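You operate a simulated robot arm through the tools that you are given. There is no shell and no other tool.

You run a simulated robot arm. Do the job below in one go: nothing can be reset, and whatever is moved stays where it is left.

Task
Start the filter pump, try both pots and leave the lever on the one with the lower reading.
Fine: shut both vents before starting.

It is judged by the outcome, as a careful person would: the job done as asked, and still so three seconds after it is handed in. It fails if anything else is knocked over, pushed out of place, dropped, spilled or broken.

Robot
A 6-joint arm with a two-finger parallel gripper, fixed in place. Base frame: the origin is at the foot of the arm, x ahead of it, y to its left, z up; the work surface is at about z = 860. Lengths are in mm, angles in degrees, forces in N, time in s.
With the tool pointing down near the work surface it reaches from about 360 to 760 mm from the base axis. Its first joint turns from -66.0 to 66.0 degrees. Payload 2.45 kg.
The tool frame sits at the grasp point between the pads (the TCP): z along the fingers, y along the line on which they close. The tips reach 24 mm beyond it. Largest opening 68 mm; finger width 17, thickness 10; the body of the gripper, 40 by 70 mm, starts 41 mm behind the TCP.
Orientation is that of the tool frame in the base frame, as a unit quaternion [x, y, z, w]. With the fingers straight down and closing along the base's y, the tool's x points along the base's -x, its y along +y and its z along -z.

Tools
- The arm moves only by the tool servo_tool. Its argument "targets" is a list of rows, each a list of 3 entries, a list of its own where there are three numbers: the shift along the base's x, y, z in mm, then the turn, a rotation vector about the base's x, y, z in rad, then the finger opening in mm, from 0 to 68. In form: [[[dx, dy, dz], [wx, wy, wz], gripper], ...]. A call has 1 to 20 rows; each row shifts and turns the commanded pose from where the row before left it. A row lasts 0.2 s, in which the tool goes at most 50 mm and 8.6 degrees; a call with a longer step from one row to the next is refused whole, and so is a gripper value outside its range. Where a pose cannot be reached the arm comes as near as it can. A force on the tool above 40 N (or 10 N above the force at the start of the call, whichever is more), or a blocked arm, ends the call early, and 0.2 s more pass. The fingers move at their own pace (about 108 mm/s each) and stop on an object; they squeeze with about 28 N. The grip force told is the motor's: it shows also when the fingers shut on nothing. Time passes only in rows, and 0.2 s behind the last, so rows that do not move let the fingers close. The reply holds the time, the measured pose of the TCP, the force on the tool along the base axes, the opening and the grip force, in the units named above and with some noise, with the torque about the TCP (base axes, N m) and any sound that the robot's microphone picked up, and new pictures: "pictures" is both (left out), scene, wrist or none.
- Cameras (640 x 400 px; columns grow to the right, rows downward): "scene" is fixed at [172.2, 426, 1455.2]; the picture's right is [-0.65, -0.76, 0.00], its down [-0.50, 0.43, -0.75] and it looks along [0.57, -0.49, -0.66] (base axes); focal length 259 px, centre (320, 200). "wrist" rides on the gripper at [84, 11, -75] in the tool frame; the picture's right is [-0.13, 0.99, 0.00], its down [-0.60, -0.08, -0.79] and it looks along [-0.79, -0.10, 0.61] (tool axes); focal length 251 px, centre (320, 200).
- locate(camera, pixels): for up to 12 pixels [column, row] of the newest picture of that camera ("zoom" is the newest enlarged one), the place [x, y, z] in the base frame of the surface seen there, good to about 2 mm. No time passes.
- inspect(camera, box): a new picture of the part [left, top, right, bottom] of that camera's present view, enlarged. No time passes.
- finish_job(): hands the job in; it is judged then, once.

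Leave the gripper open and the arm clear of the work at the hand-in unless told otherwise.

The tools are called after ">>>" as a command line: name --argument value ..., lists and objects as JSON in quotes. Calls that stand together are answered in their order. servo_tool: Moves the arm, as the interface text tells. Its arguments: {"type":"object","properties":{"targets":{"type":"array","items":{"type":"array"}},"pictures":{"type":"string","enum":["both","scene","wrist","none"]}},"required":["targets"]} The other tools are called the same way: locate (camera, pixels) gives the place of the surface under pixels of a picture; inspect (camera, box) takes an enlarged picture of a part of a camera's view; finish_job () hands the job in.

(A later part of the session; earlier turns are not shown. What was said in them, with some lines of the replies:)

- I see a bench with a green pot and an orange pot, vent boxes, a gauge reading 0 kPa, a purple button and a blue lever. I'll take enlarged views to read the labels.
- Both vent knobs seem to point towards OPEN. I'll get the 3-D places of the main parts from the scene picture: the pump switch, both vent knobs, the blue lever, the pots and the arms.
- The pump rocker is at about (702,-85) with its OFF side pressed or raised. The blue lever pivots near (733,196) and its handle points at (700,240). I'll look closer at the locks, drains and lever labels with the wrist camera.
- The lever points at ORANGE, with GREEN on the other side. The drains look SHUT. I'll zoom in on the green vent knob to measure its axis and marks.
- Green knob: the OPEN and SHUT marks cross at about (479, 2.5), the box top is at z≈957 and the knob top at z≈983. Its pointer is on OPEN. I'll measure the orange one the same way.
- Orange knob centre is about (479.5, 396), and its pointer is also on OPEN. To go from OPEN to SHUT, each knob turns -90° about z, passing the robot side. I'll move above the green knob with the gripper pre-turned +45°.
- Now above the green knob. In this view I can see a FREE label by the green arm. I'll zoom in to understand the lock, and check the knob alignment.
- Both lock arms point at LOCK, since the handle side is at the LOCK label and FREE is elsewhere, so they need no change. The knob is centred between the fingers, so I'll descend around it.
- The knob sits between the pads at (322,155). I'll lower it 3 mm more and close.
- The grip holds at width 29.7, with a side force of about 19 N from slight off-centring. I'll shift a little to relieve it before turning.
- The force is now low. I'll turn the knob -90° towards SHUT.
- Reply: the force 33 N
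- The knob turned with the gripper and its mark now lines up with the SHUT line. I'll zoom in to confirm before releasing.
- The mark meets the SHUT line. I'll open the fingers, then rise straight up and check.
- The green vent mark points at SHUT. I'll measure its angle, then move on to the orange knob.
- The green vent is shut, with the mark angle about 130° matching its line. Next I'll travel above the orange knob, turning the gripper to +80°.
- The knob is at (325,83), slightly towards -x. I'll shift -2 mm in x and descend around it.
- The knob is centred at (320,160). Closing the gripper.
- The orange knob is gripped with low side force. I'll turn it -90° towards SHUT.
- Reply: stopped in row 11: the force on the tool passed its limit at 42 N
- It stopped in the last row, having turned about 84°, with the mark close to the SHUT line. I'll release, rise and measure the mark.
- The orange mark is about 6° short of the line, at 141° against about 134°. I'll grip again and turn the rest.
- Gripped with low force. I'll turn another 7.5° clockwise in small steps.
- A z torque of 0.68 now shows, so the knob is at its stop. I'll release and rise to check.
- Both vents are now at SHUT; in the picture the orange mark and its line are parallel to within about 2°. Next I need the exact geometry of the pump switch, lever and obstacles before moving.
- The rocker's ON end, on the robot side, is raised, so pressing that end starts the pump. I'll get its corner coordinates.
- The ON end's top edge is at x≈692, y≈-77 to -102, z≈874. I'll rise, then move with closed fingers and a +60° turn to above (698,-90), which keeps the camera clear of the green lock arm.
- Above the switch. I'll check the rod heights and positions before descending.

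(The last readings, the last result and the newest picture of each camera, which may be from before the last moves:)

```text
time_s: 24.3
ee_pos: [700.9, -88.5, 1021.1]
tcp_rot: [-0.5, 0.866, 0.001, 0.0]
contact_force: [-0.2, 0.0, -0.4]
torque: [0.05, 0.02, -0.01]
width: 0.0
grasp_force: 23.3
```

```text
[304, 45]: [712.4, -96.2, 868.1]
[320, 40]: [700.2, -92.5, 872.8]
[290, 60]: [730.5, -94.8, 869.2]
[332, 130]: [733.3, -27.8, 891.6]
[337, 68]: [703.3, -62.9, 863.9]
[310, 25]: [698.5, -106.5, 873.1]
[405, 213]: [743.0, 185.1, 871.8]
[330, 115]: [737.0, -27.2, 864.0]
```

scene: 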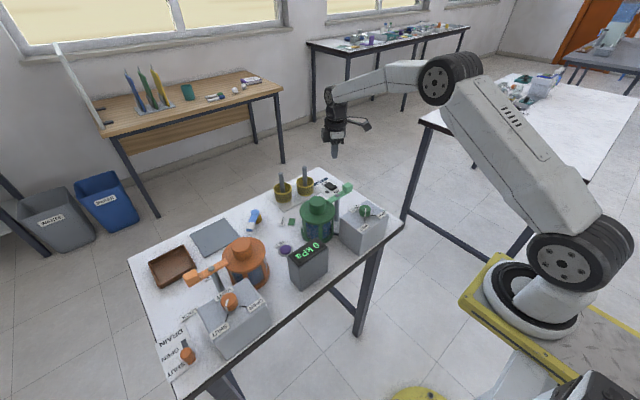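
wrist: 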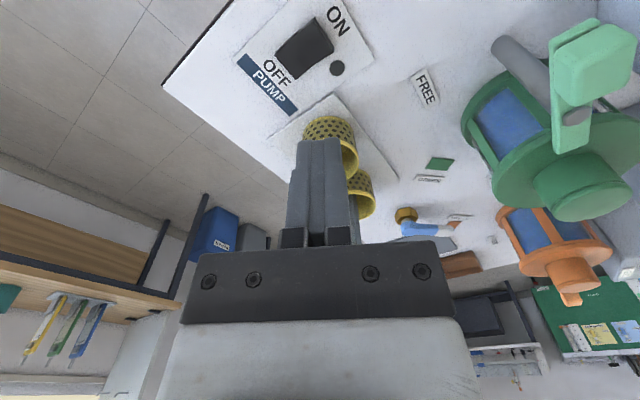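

The rods top out at z≈966 around (745,0) and (767,79), well clear. Descending to just above the rocker's ON end.

>>> servo_tool --targets '[[[0, 0, -40], [0, 0, 0], 0], [[0, 0, -40], [0, 0, 0], 0], [[0, 0, -36], [0, 0, 0], 0], [[0, 0, 0], [0, 0, 0], 0]]' --pictures "both"

>>> inspect --camera "wrist" --box '[240, 60, 400, 260]'

>>> inspect --camera "scene" --box '[290, 140, 370, 200]'

```text
time_s: 25.3
ee_pos: [700.0, -91.2, 905.5]
tcp_rot: [-0.5, 0.866, 0.001, 0.0]
contact_force: [-0.7, 0.2, 0.1]
torque: [0.01, 0.03, -0.02]
width: 0.0
grasp_force: 23.8
```

scene: 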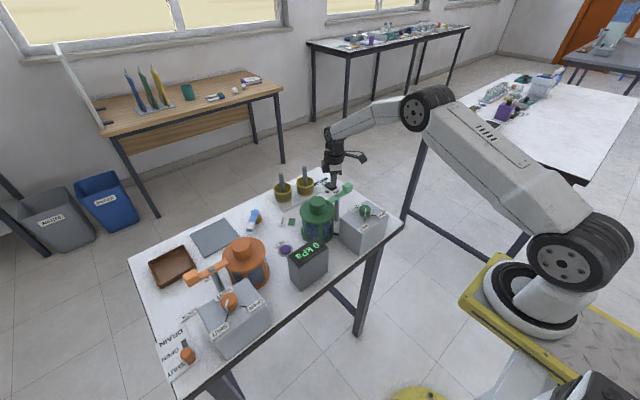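
wrist: 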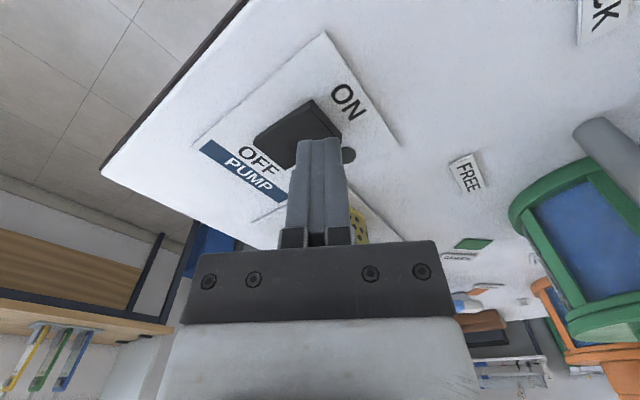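

```text
2.00 times, centred on (320, 160) of wrist
```

zoom: 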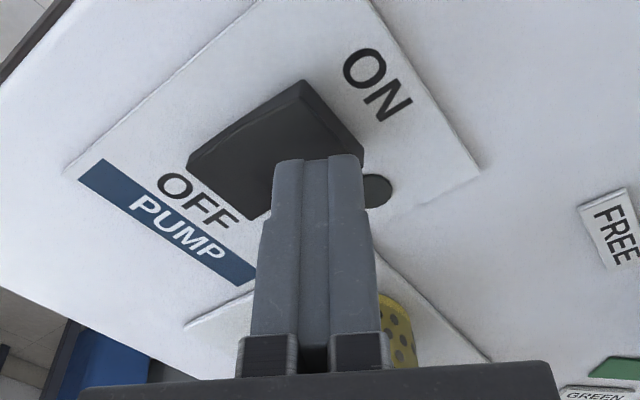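

```text
6.67 times, centred on (330, 170) of scene
```

zoom: 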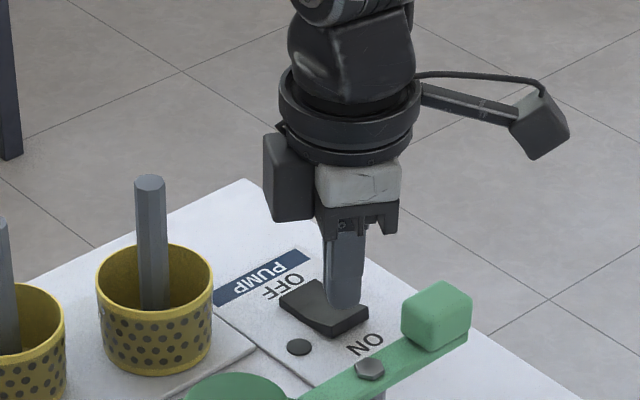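

The fingertips are above the ON half of the rocker. I'll press down slowly.

>>> servo_tool --targets '[[[-2, 0, -3], [0, 0, 0], 0], [[0, 0, -3], [0, 0, 0], 0], [[0, 0, -2], [0, 0, 0], 0], [[0, 0, -2], [0, 0, 0], 0], [[0, 0, -2], [0, 0, 0], 0], [[0, 0, 0], [0, 0, 0], 0]]' --pictures "both"

>>> inspect --camera "scene" --box '[240, 140, 370, 290]'

```text
time_s: 26.7
ee_pos: [697.3, -90.7, 893.9]
tcp_rot: [-0.499, 0.867, 0.001, 0.001]
contact_force: [-2.1, -0.3, 3.7]
torque: [-0.04, 0.01, 0.0]
width: 0.0
grasp_force: 23.6
heard: click
```

scene: 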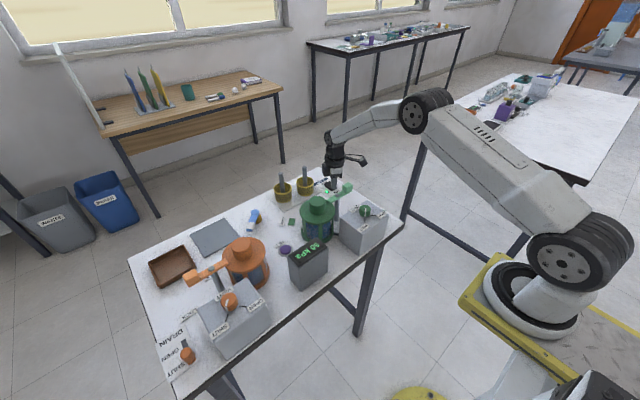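
wrist: 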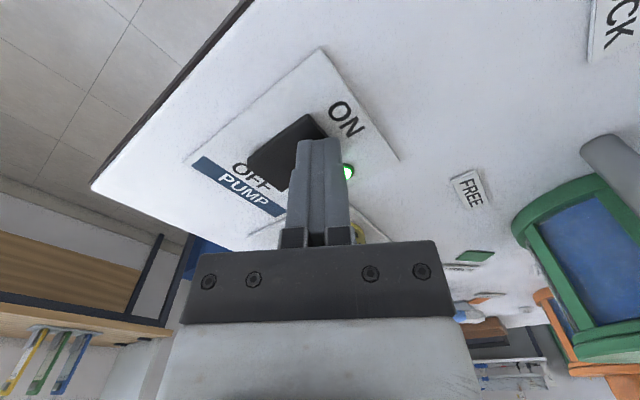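

```text
2.67 times, centred on (305, 215) of scene
```

zoom: 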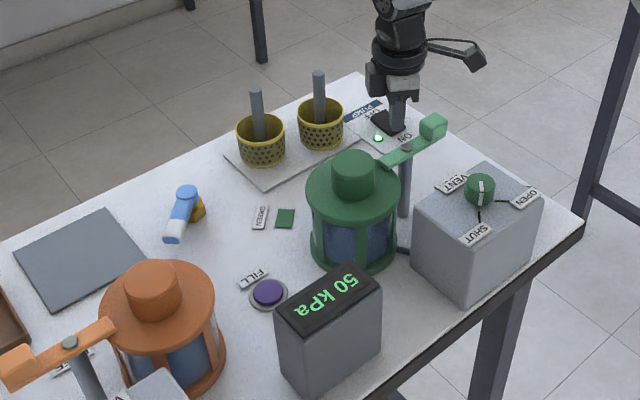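

A click, the lamp is green and the gauge already shows 50 kPa. I'll rise and let the reading settle.

>>> servo_tool --targets '[[[0, 0, 30], [0, 0, 0], 0], [[0, 0, 45], [0, 0, 0], 0], [[0, 0, 45], [0, 0, 0], 0], [[0, 0, 20], [0, 0, 0], 0], [[0, 0, 0], [0, 0, 0], 0], [[0, 0, 0], [0, 0, 0], 0], [[0, 0, 0], [0, 0, 0], 0], [[0, 0, 0], [0, 0, 0], 0], [[0, 0, 0], [0, 0, 0], 0], [[0, 0, 0], [0, 0, 0], 0]]' --pictures "both"

>>> inspect --camera "scene" --box '[270, 160, 350, 290]'

```text
time_s: 28.9
ee_pos: [695.2, -89.0, 1033.8]
tcp_rot: [-0.5, 0.866, 0.0, -0.001]
contact_force: [-0.3, 0.1, 0.7]
torque: [0.0, 0.03, 0.03]
width: 0.1
grasp_force: 23.3
```

scene: 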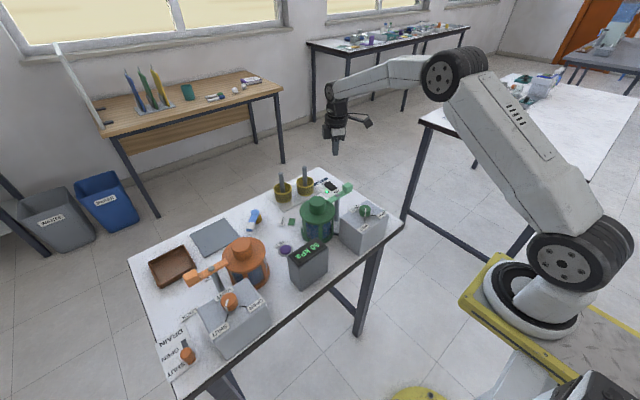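
wrist: 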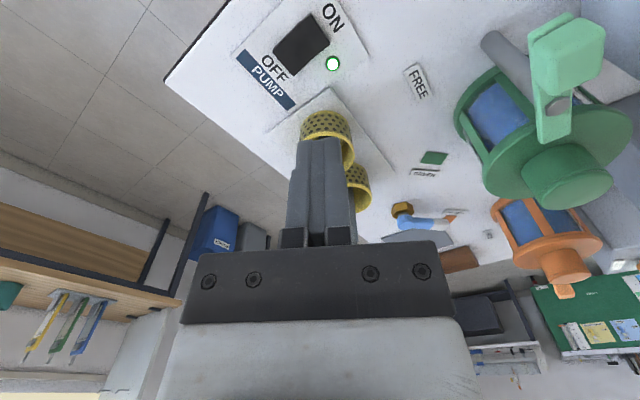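

```text
3.08 times, centred on (310, 225) of scene
```

zoom: 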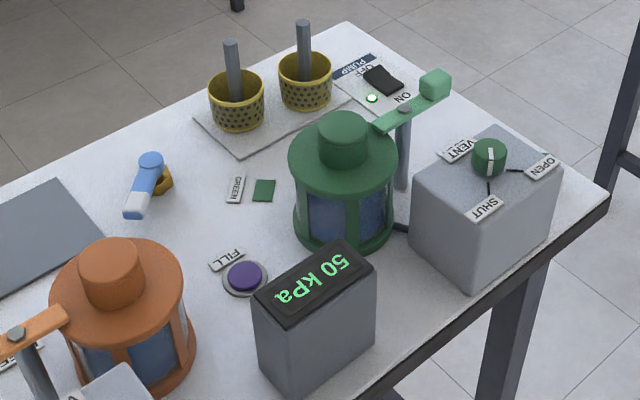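

The orange pot reads a steady 50 kPa with the lever on ORANGE. I'll confirm the digits and measure the lever and the GREEN mark.

>>> inspect --camera "scene" --box '[290, 235, 330, 275]'

>>> locate --camera "scene" --pixels '[[282, 222], [292, 222], [255, 211], [249, 229], [260, 220], [253, 221], [276, 180], [280, 224], [283, 219]]'

>>> inspect --camera "scene" --box '[236, 200, 276, 240]'

```text
10.00 times, centred on (310, 255) of scene
```

zoom: 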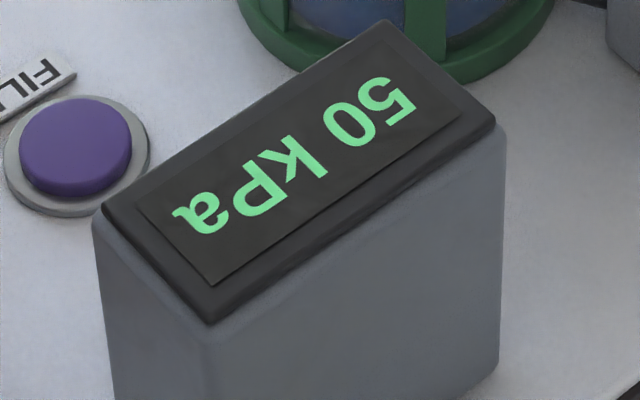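

```text
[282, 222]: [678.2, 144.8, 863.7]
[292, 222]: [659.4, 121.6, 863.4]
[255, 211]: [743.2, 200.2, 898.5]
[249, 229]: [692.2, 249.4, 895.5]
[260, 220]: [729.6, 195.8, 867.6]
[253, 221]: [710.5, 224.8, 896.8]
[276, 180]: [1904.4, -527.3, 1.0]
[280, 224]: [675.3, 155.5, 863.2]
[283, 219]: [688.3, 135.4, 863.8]
```

```text
10.00 times, centred on (256, 220) of scene
```

zoom: 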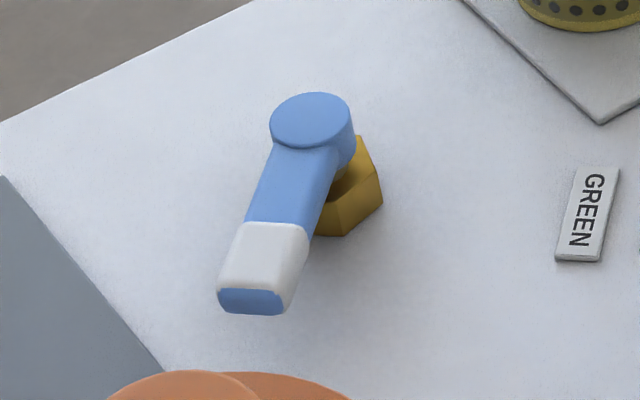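

>>> locate --camera "zoom" --pixels '[[310, 118], [278, 125], [345, 118], [290, 180], [262, 210], [318, 218], [263, 255], [240, 225], [305, 235], [225, 288], [285, 293], [345, 195]]'

>>> inspect --camera "wrist" --box '[370, 140, 490, 250]'

```text
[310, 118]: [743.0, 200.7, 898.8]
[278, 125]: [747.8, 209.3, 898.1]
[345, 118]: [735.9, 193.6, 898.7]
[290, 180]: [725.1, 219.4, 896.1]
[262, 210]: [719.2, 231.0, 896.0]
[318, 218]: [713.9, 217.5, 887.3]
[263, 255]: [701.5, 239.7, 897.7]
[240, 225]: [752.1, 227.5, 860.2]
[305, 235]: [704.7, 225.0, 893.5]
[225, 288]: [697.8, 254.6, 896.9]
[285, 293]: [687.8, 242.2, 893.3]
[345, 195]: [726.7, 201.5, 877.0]
```

```text
3.64 times, centred on (430, 195) of wrist
```

zoom: 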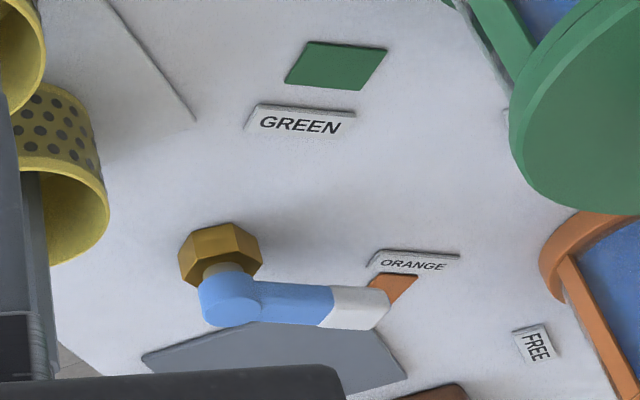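

The lever pivots at about (741,200) and points at 135° (ORANGE). GREEN lies at about 225°, so it turns +90° through the robot side. With the camera on the far side of the gripper it would clear the pots. I'll move above the lever, turning the wrist to +135°, to see whether that is reachable.

>>> servo_tool --targets '[[[0.5, 35.5, 0], [0, 0, 0.1454], 0], [[0.5, 35.5, 0], [0, 0, 0.1454], 0], [[0.5, 35.5, 0], [0, 0, 0.1454], 0], [[0.5, 35.5, 0], [0, 0, 0.1454], 0], [[0.5, 35.5, 0], [0, 0, 0.1454], 0], [[0.5, 35.5, 0], [0, 0, 0.1454], 0], [[0.5, 35.5, 0], [0, 0, 0.1454], 0], [[0.5, 35.5, 0], [0, 0, 0.1454], 0], [[0.5, 35.5, 0], [0, 0, 0.1454], 0], [[0, 0, 0], [0, 0, 0], 40], [[0, 0, 0], [0, 0, 0], 40]]' --pictures "both"

```text
time_s: 31.3
ee_pos: [702.9, 230.5, 1035.1]
tcp_rot: [0.924, -0.383, 0.001, 0.001]
contact_force: [0.4, -0.7, 0.2]
torque: [-0.05, -0.02, 0.02]
width: 40.0
grasp_force: 0.1
```

scene: 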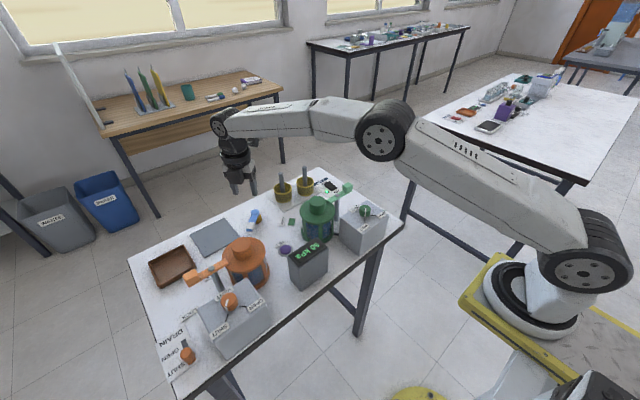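
wrist: 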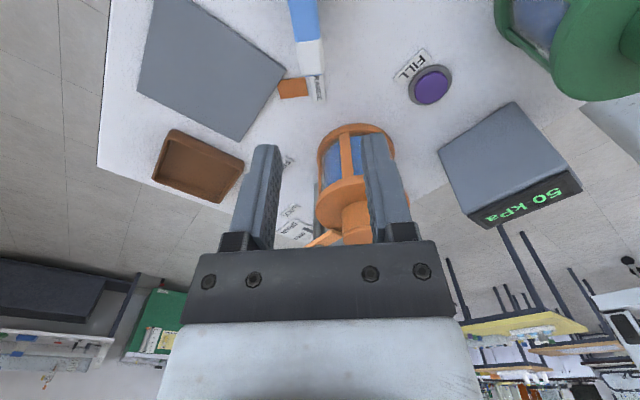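

Yaw 135° is reachable and the camera is on the far side. Before touching the lever I'll test in the air whether the wrist can also reach yaw 225°.

>>> servo_tool --targets '[[[0, 0, 0], [0, 0, 0.1428], 40], [[0, 0, 0], [0, 0, 0.1428], 40], [[0, 0, 0], [0, 0, 0.1428], 40], [[0, 0, 0], [0, 0, 0.1428], 40], [[0, 0, 0], [0, 0, 0.1428], 40], [[0, 0, 0], [0, 0, 0.1428], 40], [[0, 0, 0], [0, 0, 0.1428], 40], [[0, 0, 0], [0, 0, 0.1428], 40], [[0, 0, 0], [0, 0, 0.1428], 40], [[0, 0, 0], [0, 0, 0.1428], 40], [[0, 0, 0], [0, 0, 0.1428], 40], [[0, 0, 0], [0, 0, 0], 40]]' --pictures "wrist"

```text
time_s: 33.9
ee_pos: [699.7, 232.5, 1033.4]
tcp_rot: [0.992, 0.124, 0.002, 0.003]
contact_force: [-0.1, 0.5, 0.5]
torque: [0.0, 0.0, 0.03]
width: 40.0
grasp_force: 0.2
out of reach, approached as far as the arm can: row 8, 9, 10, 11
```

wrist: 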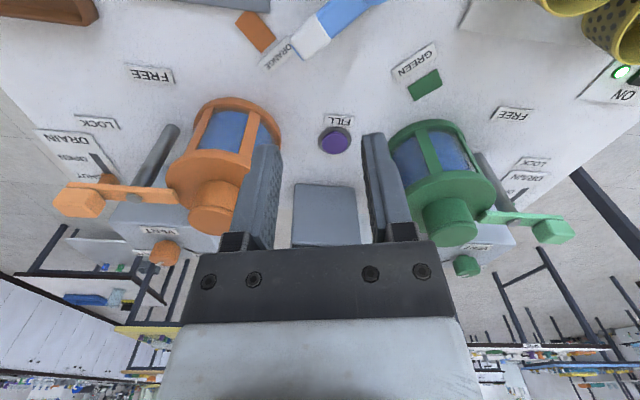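

The wrist stops at about yaw 194°, so it cannot fully follow. I'll straddle the lever loosely (40 mm gap) instead and let yaw go only from 135° to about 180° during the sweep. First I'll turn back.

>>> servo_tool --targets '[[[0, 0, 0], [0, 0, -0.1428], 40], [[0, 0, 0], [0, 0, -0.1428], 40], [[0, 0, 0], [0, 0, -0.1428], 40], [[0, 0, 0], [0, 0, -0.1428], 40], [[0, 0, 0], [0, 0, -0.1428], 40], [[0, 0, 0], [0, 0, -0.1428], 40], [[0, 0, 0], [0, 0, -0.1428], 40], [[0, 0, 0], [0, 0, 0], 40]]' --pictures "none"

```text
time_s: 35.7
ee_pos: [698.4, 232.7, 1032.6]
tcp_rot: [0.93, -0.368, 0.0, 0.004]
contact_force: [-0.1, -0.2, 0.2]
torque: [0.0, 0.0, -0.04]
width: 40.0
grasp_force: 0.0
```

Yaw is back at 137°. I'll shift +5,+5 to centre over the lever and descend to just above it.

>>> servo_tool --targets '[[[5, 5, -25], [0, 0, 0], 40], [[0, 0, -35], [0, 0, 0], 40], [[0, 0, -32], [0, 0, 0], 40], [[0, 0, 0], [0, 0, 0], 40]]' --pictures "both"

>>> inspect --camera "wrist" --box '[220, 60, 420, 260]'

>>> inspect --camera "scene" --box '[210, 170, 300, 250]'

```text
time_s: 36.7
ee_pos: [705.4, 238.4, 941.7]
tcp_rot: [0.931, -0.366, -0.001, 0.003]
contact_force: [-0.5, 0.2, -0.3]
torque: [0.0, -0.02, 0.02]
width: 40.0
grasp_force: 0.1
```

scene: 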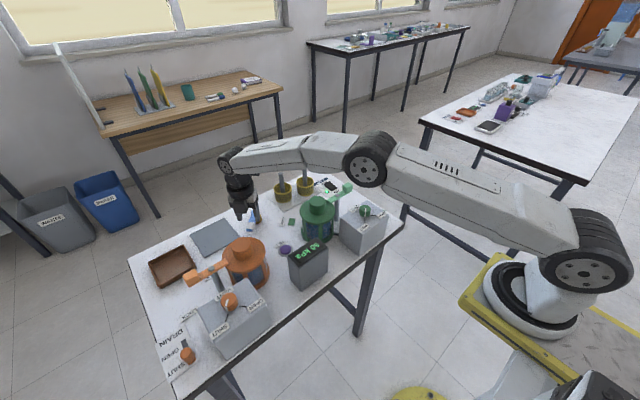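
wrist: 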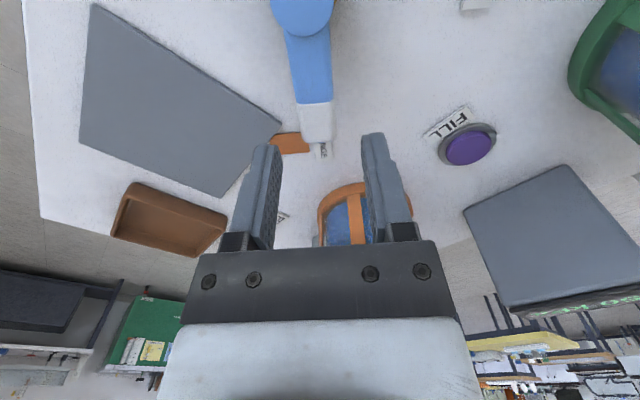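

```text
2.00 times, centred on (320, 160) of wrist
```

zoom: 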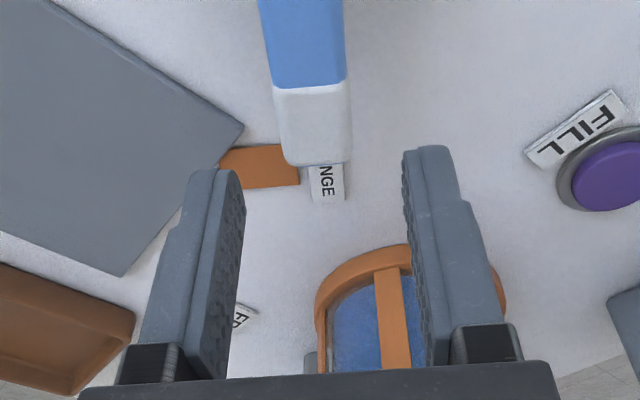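

```text
5.00 times, centred on (255, 210) of scene
```

zoom: 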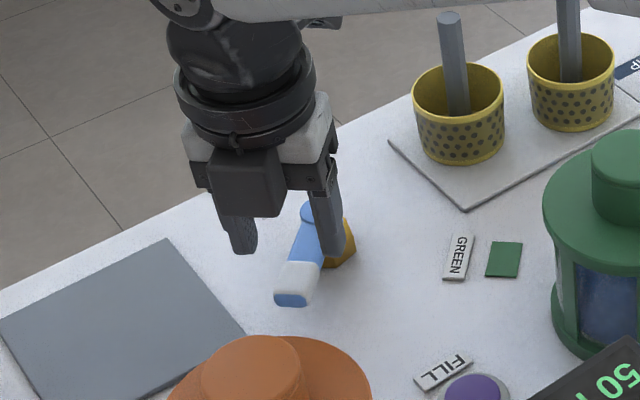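

The lever's white tip (315,125) is between the fingers and the far finger is clear of the nut. I'll lower so the fingers straddle it.

>>> servo_tool --targets '[[[1.5, 1.5, -18], [0, 0, 0], 40], [[0, 0, -18], [0, 0, 0], 40], [[0, 0, 0], [0, 0, 0], 40]]' --pictures "both"

>>> inspect --camera "scene" --box '[210, 170, 300, 250]'

```text
time_s: 37.5
ee_pos: [705.5, 239.5, 903.7]
tcp_rot: [0.93, -0.367, 0.0, 0.004]
contact_force: [-0.1, 0.1, 0.7]
torque: [0.0, 0.0, 0.01]
width: 40.0
grasp_force: 0.0
```

scene: 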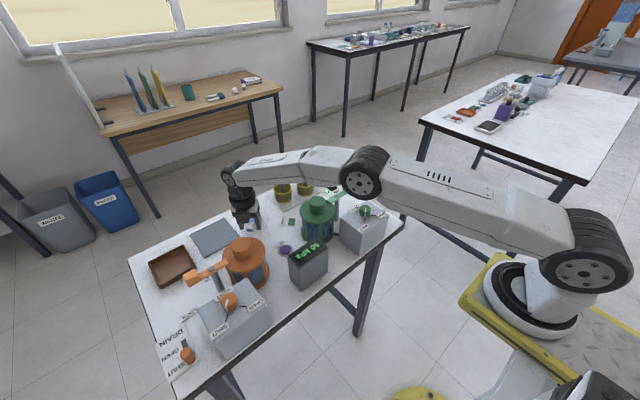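
wrist: 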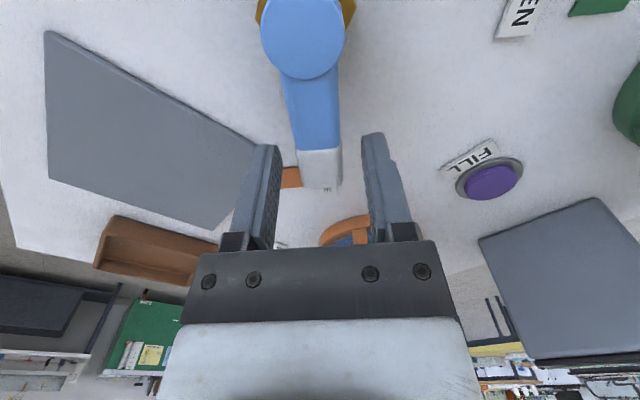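

```text
5.00 times, centred on (255, 210) of scene
```

zoom: 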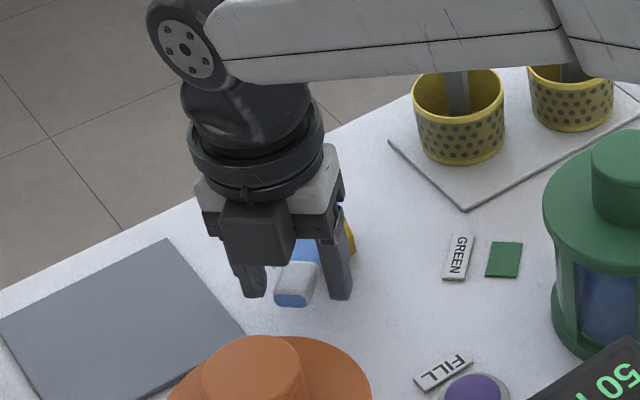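

The fingers straddle the lever. Before sweeping I'll check the forearm's underside clearance over the pots.

>>> locate --camera "scene" --pixels '[[300, 182], [330, 186], [270, 180], [250, 182], [360, 190], [236, 180], [345, 170], [245, 222], [261, 220]]'

```text
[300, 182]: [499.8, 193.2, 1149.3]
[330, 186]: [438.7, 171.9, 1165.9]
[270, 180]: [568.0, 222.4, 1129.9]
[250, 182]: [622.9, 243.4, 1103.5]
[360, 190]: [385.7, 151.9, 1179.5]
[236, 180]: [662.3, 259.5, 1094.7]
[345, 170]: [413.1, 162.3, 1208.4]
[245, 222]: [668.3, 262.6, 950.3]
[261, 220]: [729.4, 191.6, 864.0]
```

Clearance is ample, with the forearm underside at z>1090. I'll sweep the lever along the arc from ORANGE towards GREEN, turning yaw partway.

>>> servo_tool --targets '[[[-4.2, -4.5, 0], [0, 0, 0.056], 40], [[-3.7, -4.9, 0], [0, 0, 0.056], 40], [[-3.0, -5.3, 0], [0, 0, 0.056], 40], [[-2.4, -5.7, 0], [0, 0, 0.056], 40], [[-1.7, -5.9, 0], [0, 0, 0.056], 40], [[-1.0, -6.0, 0], [0, 0, 0.056], 40], [[-0.3, -6.2, 0], [0, 0, 0.056], 40], [[0.4, -6.1, 0], [0, 0, 0.056], 40], [[1.2, -6.0, 0], [0, 0, 0.056], 40], [[1.9, -5.8, 0], [0, 0, 0.056], 40], [[2.5, -5.6, 0], [0, 0, 0.056], 40], [[3.2, -5.3, 0], [0, 0, 0.056], 40], [[0, 0, 0], [0, 0, 0], 40]]' --pictures "both"

>>> inspect --camera "scene" --box '[220, 190, 340, 290]'

```text
time_s: 40.3
ee_pos: [698.3, 173.3, 905.6]
tcp_rot: [0.999, -0.039, 0.0, 0.003]
contact_force: [-1.4, 1.0, 0.8]
torque: [0.0, 0.01, 0.04]
width: 40.6
grasp_force: 0.4
```

scene: 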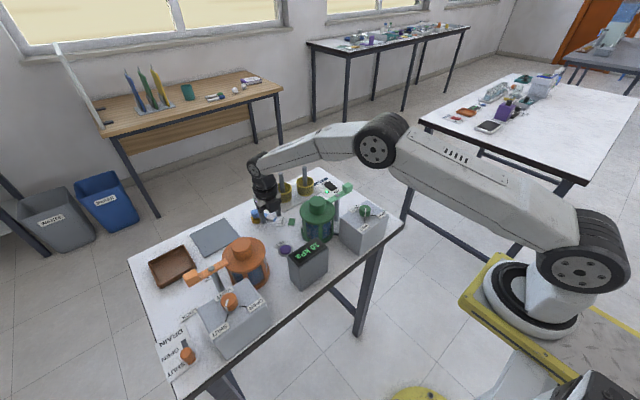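
wrist: 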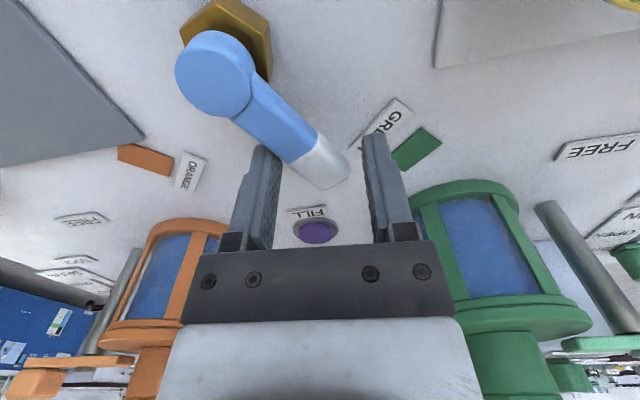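

```text
4.00 times, centred on (280, 240) of scene
```

zoom: 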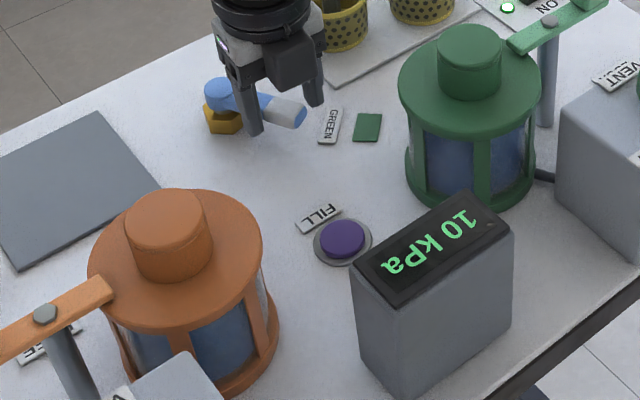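

The lever is partly over and the gauge shows 10 kPa in this mid-position. I'll finish the sweep to the GREEN mark.

>>> servo_tool --targets '[[[3.7, -4.8, 0], [0, 0, 0.04], 40], [[4.3, -4.4, 0], [0, 0, 0.02], 40], [[0, 0, 0], [0, 0, 0], 40]]' --pictures "both"

>>> inspect --camera "scene" --box '[220, 190, 340, 290]'

>>> inspect --camera "wrist" --box '[180, 0, 460, 220]'

```text
time_s: 41.1
ee_pos: [706.2, 164.9, 905.3]
tcp_rot: [1.0, -0.009, 0.0, 0.004]
contact_force: [-6.6, -0.9, 5.1]
torque: [0.06, 0.49, 0.51]
width: 42.3
grasp_force: 1.8
```

scene: 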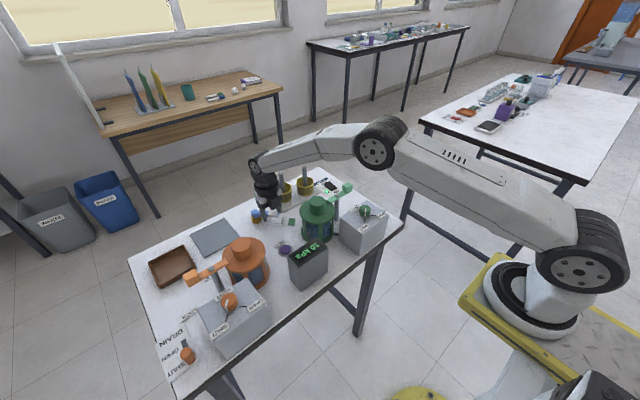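
wrist: 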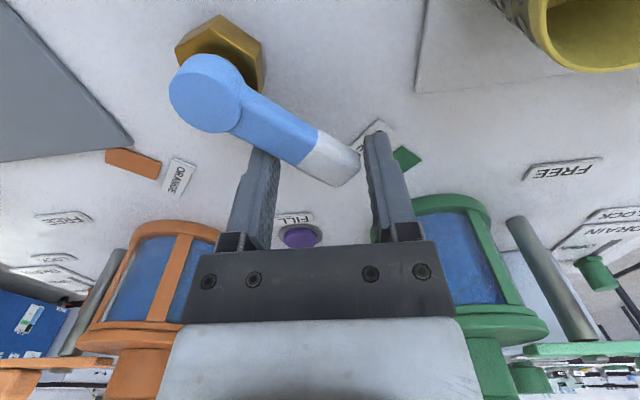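

```text
4.00 times, centred on (280, 240) of scene
```

zoom: 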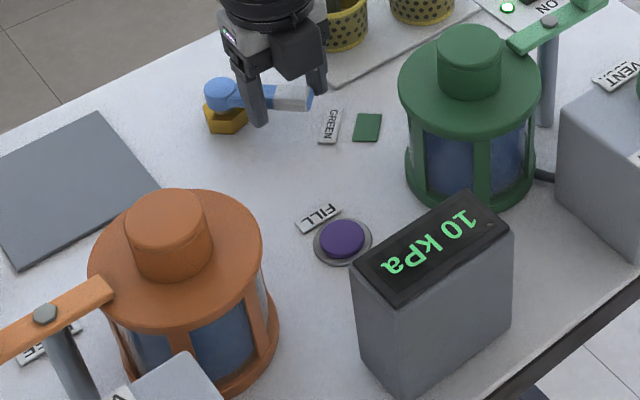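

```text
1.82 times, centred on (320, 110) of wrist
```

zoom: 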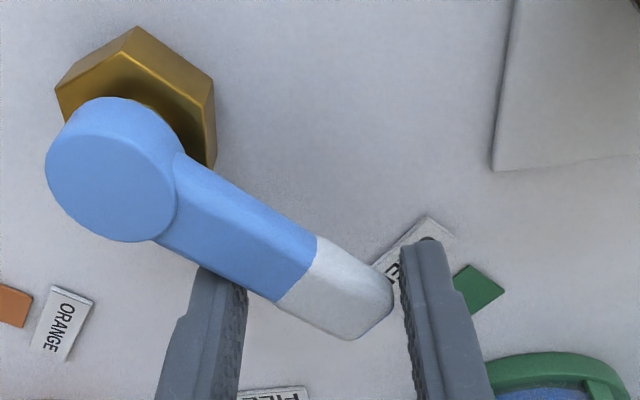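

The gauge reads 10 kPa now. I'll measure the lever's angle to see whether it is fully on GREEN.

>>> locate --camera "wrist" --pixels '[[205, 93], [265, 120], [290, 138], [330, 157], [357, 170], [313, 127], [288, 165], [245, 92], [335, 183]]'

>>> servo_tool --targets '[[[0, 0, 0], [0, 0, 0], 40], [[0, 0, 0], [0, 0, 0], 40]]' --pictures "none"

```text
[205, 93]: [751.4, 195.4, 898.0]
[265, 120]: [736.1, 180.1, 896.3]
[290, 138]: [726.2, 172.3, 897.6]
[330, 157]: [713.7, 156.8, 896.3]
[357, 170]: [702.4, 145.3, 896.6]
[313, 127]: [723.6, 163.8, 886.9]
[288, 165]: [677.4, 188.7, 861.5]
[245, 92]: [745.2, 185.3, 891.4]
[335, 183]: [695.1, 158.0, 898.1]
```

```text
time_s: 41.7
ee_pos: [704.4, 164.8, 905.5]
tcp_rot: [1.0, -0.007, -0.001, 0.004]
contact_force: [-14.8, -1.0, 2.7]
torque: [0.18, -0.31, 0.58]
width: 40.3
grasp_force: 32.5
```

I'll check more closely that the lever's base hasn't shifted and where the tip points.

>>> inspect --camera "scene" --box '[236, 200, 316, 250]'

```text
8.00 times, centred on (276, 225) of scene
```

zoom: 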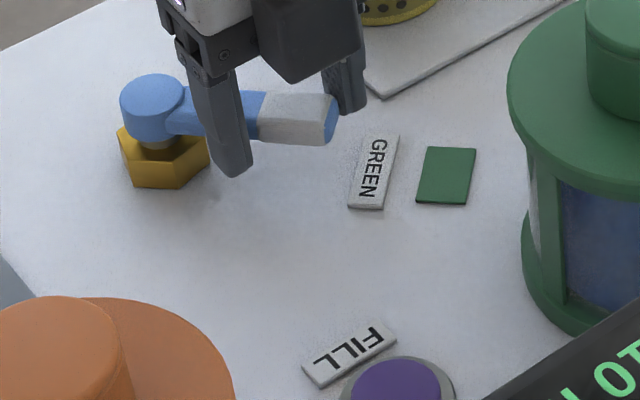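

>>> locate --camera "zoom" --pixels '[[152, 93], [122, 98], [180, 92], [270, 108], [325, 105], [330, 135], [265, 135], [300, 97], [296, 115], [447, 176]]'

```text
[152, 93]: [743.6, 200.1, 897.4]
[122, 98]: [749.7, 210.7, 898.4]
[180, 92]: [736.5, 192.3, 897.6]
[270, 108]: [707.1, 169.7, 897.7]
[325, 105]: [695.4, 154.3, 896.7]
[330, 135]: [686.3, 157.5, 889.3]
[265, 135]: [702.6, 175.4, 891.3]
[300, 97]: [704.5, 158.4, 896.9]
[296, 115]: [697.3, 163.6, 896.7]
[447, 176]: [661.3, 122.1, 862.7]
```

By the scene view the lever tip is at 224° and the GREEN mark at 224°, so it's on GREEN and the base hasn't moved. I'll back off a little and rise clear, then read the gauge.

>>> servo_tool --targets '[[[-1.2, 1.2, 0], [0, 0, 0], 44], [[0, 0, 0], [0, 0, 0], 48], [[0, 0, 0], [0, 0, 0], 52]]' --pictures "wrist"

```text
time_s: 42.5
ee_pos: [705.6, 165.7, 904.9]
tcp_rot: [1.0, -0.009, 0.0, 0.004]
contact_force: [-0.2, -0.7, 0.5]
torque: [0.0, 0.01, 0.04]
width: 51.9
grasp_force: 0.0
```

wrist: 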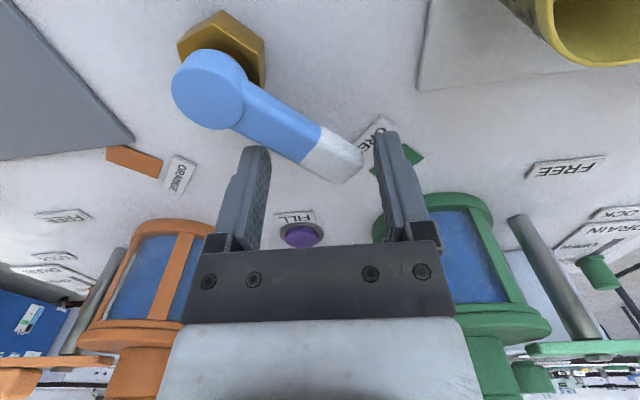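

The fingers are free of the lever, with force near zero. Rising straight up, then waiting for the gauge to settle.

>>> servo_tool --targets '[[[0, 0, 25], [0, 0, 0], 52], [[0, 0, 35], [0, 0, 0], 52], [[0, 0, 40], [0, 0, 0], 52], [[0, 0, 30], [0, 0, 0], 52], [[0, 0, 0], [0, 0, 0], 52], [[0, 0, 0], [0, 0, 0], 52], [[0, 0, 0], [0, 0, 0], 52], [[0, 0, 0], [0, 0, 0], 52], [[0, 0, 0], [0, 0, 0], 52], [[0, 0, 0], [0, 0, 0], 52], [[0, 0, 0], [0, 0, 0], 52], [[0, 0, 0], [0, 0, 0], 52]]' --pictures "both"

>>> inspect --camera "scene" --box '[236, 195, 336, 280]'

```text
time_s: 45.1
ee_pos: [706.2, 165.1, 1034.7]
tcp_rot: [1.0, -0.008, 0.001, 0.004]
contact_force: [0.2, -0.6, -0.2]
torque: [0.01, -0.02, -0.01]
width: 52.0
grasp_force: 0.0
```

scene: 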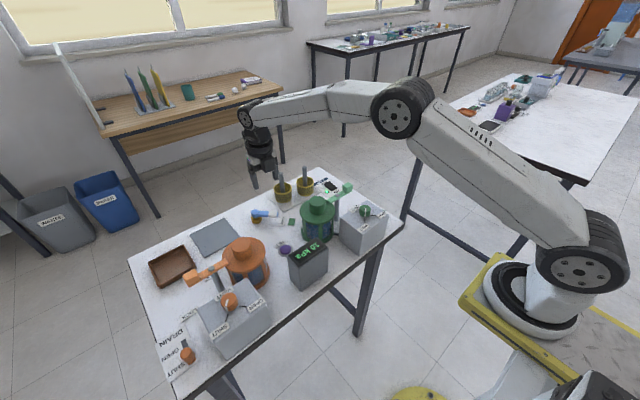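
wrist: 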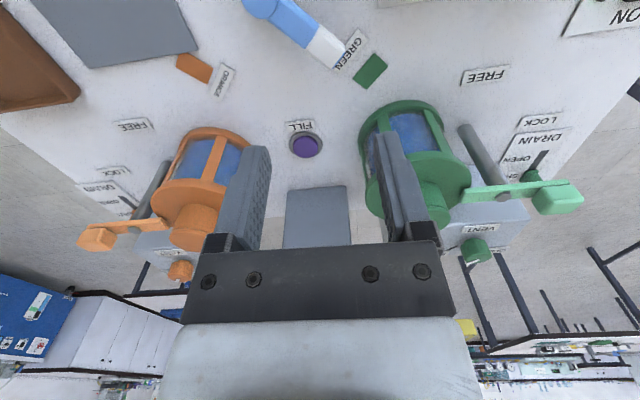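

```text
4.71 times, centred on (286, 238) of scene
```

zoom: 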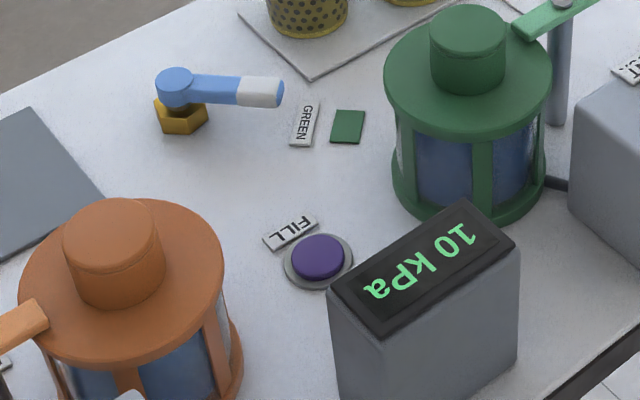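

Lever on GREEN: steady 10 kPa, against 50 kPa on ORANGE, so GREEN is lower and the lever is already there. I'll retract the arm with the gripper open and then re-check everything.

>>> servo_tool --targets '[[[-20, -2, 35], [0, 0, -0.14], 52], [[-34, -5, 25], [0, 0, -0.14], 68], [[-34, -5, 25], [0, 0, -0.14], 68], [[-34, -5, 25], [0, 0, -0.14], 68], [[-34, -5, 25], [0, 0, -0.14], 68], [[-34, -5, 20], [0, 0, -0.14], 68], [[-34, -5, 20], [0, 0, -0.14], 68], [[-34, -5, 20], [0, 0, -0.14], 68], [[-20, 0, 0], [0, 0, -0.14], 68], [[0, 0, 0], [0, 0, -0.14], 68], [[0, 0, 0], [0, 0, -0.14], 68], [[0, 0, 0], [0, 0, -0.14], 68], [[0, 0, 0], [0, 0, -0.14], 68], [[0, 0, 0], [0, 0, -0.14], 68], [[0, 0, 0], [0, 0, -0.14], 68], [[0, 0, 0], [0, 0, -0.14], 68], [[0, 0, 0], [0, 0, -0.14], 68], [[0, 0, 0], [0, 0, -0.14], 68], [[0, 0, 0], [0, 0, -0.14], 68], [[0, 0, 0], [0, 0, -0.14], 68]]' --pictures "both"

>>> inspect --camera "scene" --box '[236, 160, 416, 290]'

>>> inspect --camera "scene" --box '[140, 230, 280, 380]'

>>> inspect --camera "wrist" --box '[120, 0, 400, 200]'

```text
time_s: 49.3
ee_pos: [427.1, 126.7, 1230.4]
tcp_rot: [-0.161, 0.987, 0.003, -0.001]
contact_force: [0.3, -0.7, -0.2]
torque: [-0.02, 0.01, -0.02]
width: 68.3
grasp_force: 0.0
```

scene: 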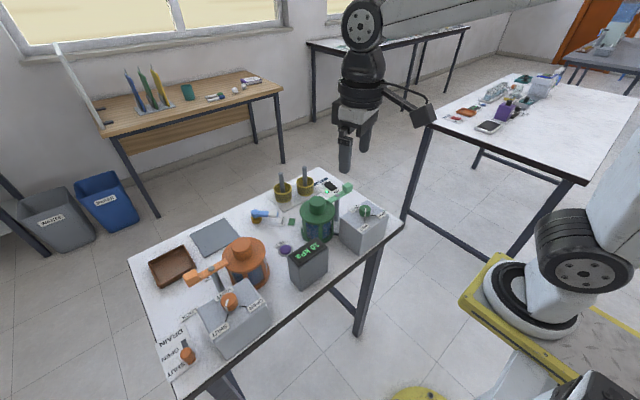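
wrist: 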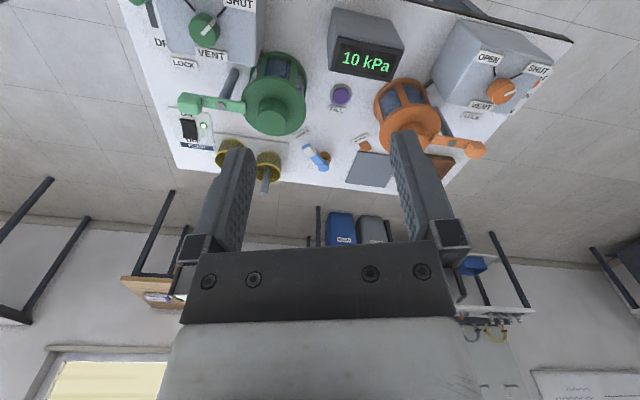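

```text
3.08 times, centred on (326, 225) of scene
```

zoom: 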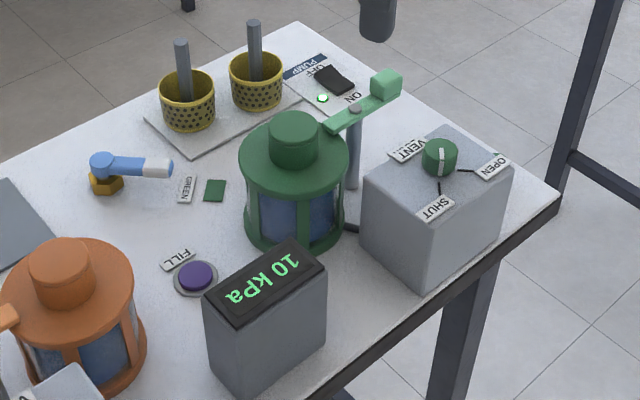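

```text
2.67 times, centred on (210, 305) of scene
```

zoom: 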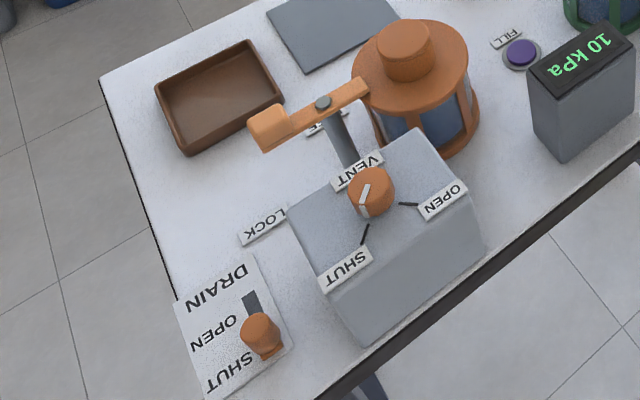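

```text
2.00 times, centred on (260, 100) of wrist
```

zoom: 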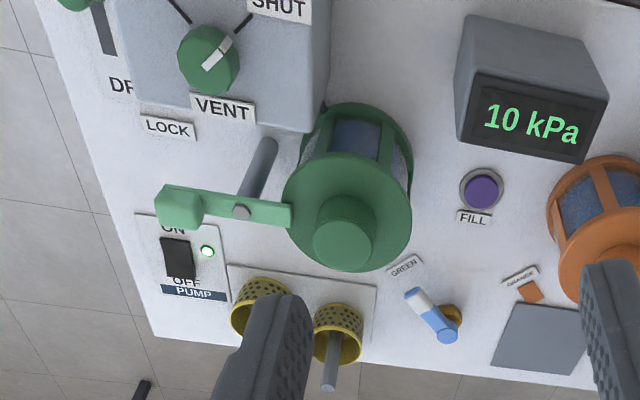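

Final check:
- **Pump:** the rocker is on ON and the lamp is green.
- **Vents:** both marks are on SHUT.
- **Lever:** it's on GREEN with the gauge steady at 10 kPa; ORANGE read a steady 50 kPa.
- **Bench:** nothing else has moved.
- **Arm:** it's clear and the gripper is open.

Handing in.

>>> finish_job

```text
The job is handed in.
```

The pump is running and the lever is on the green pot, which had the lower reading: a steady 10 kPa against 50 kPa on orange.

I turned both vents to SHUT before starting the pump. The orange knob stopped about 6° short on the first turn, so I gripped it again and took it to its stop.

Nothing else on the bench was moved. The arm is clear of the work with the gripper open, and the job is handed in.
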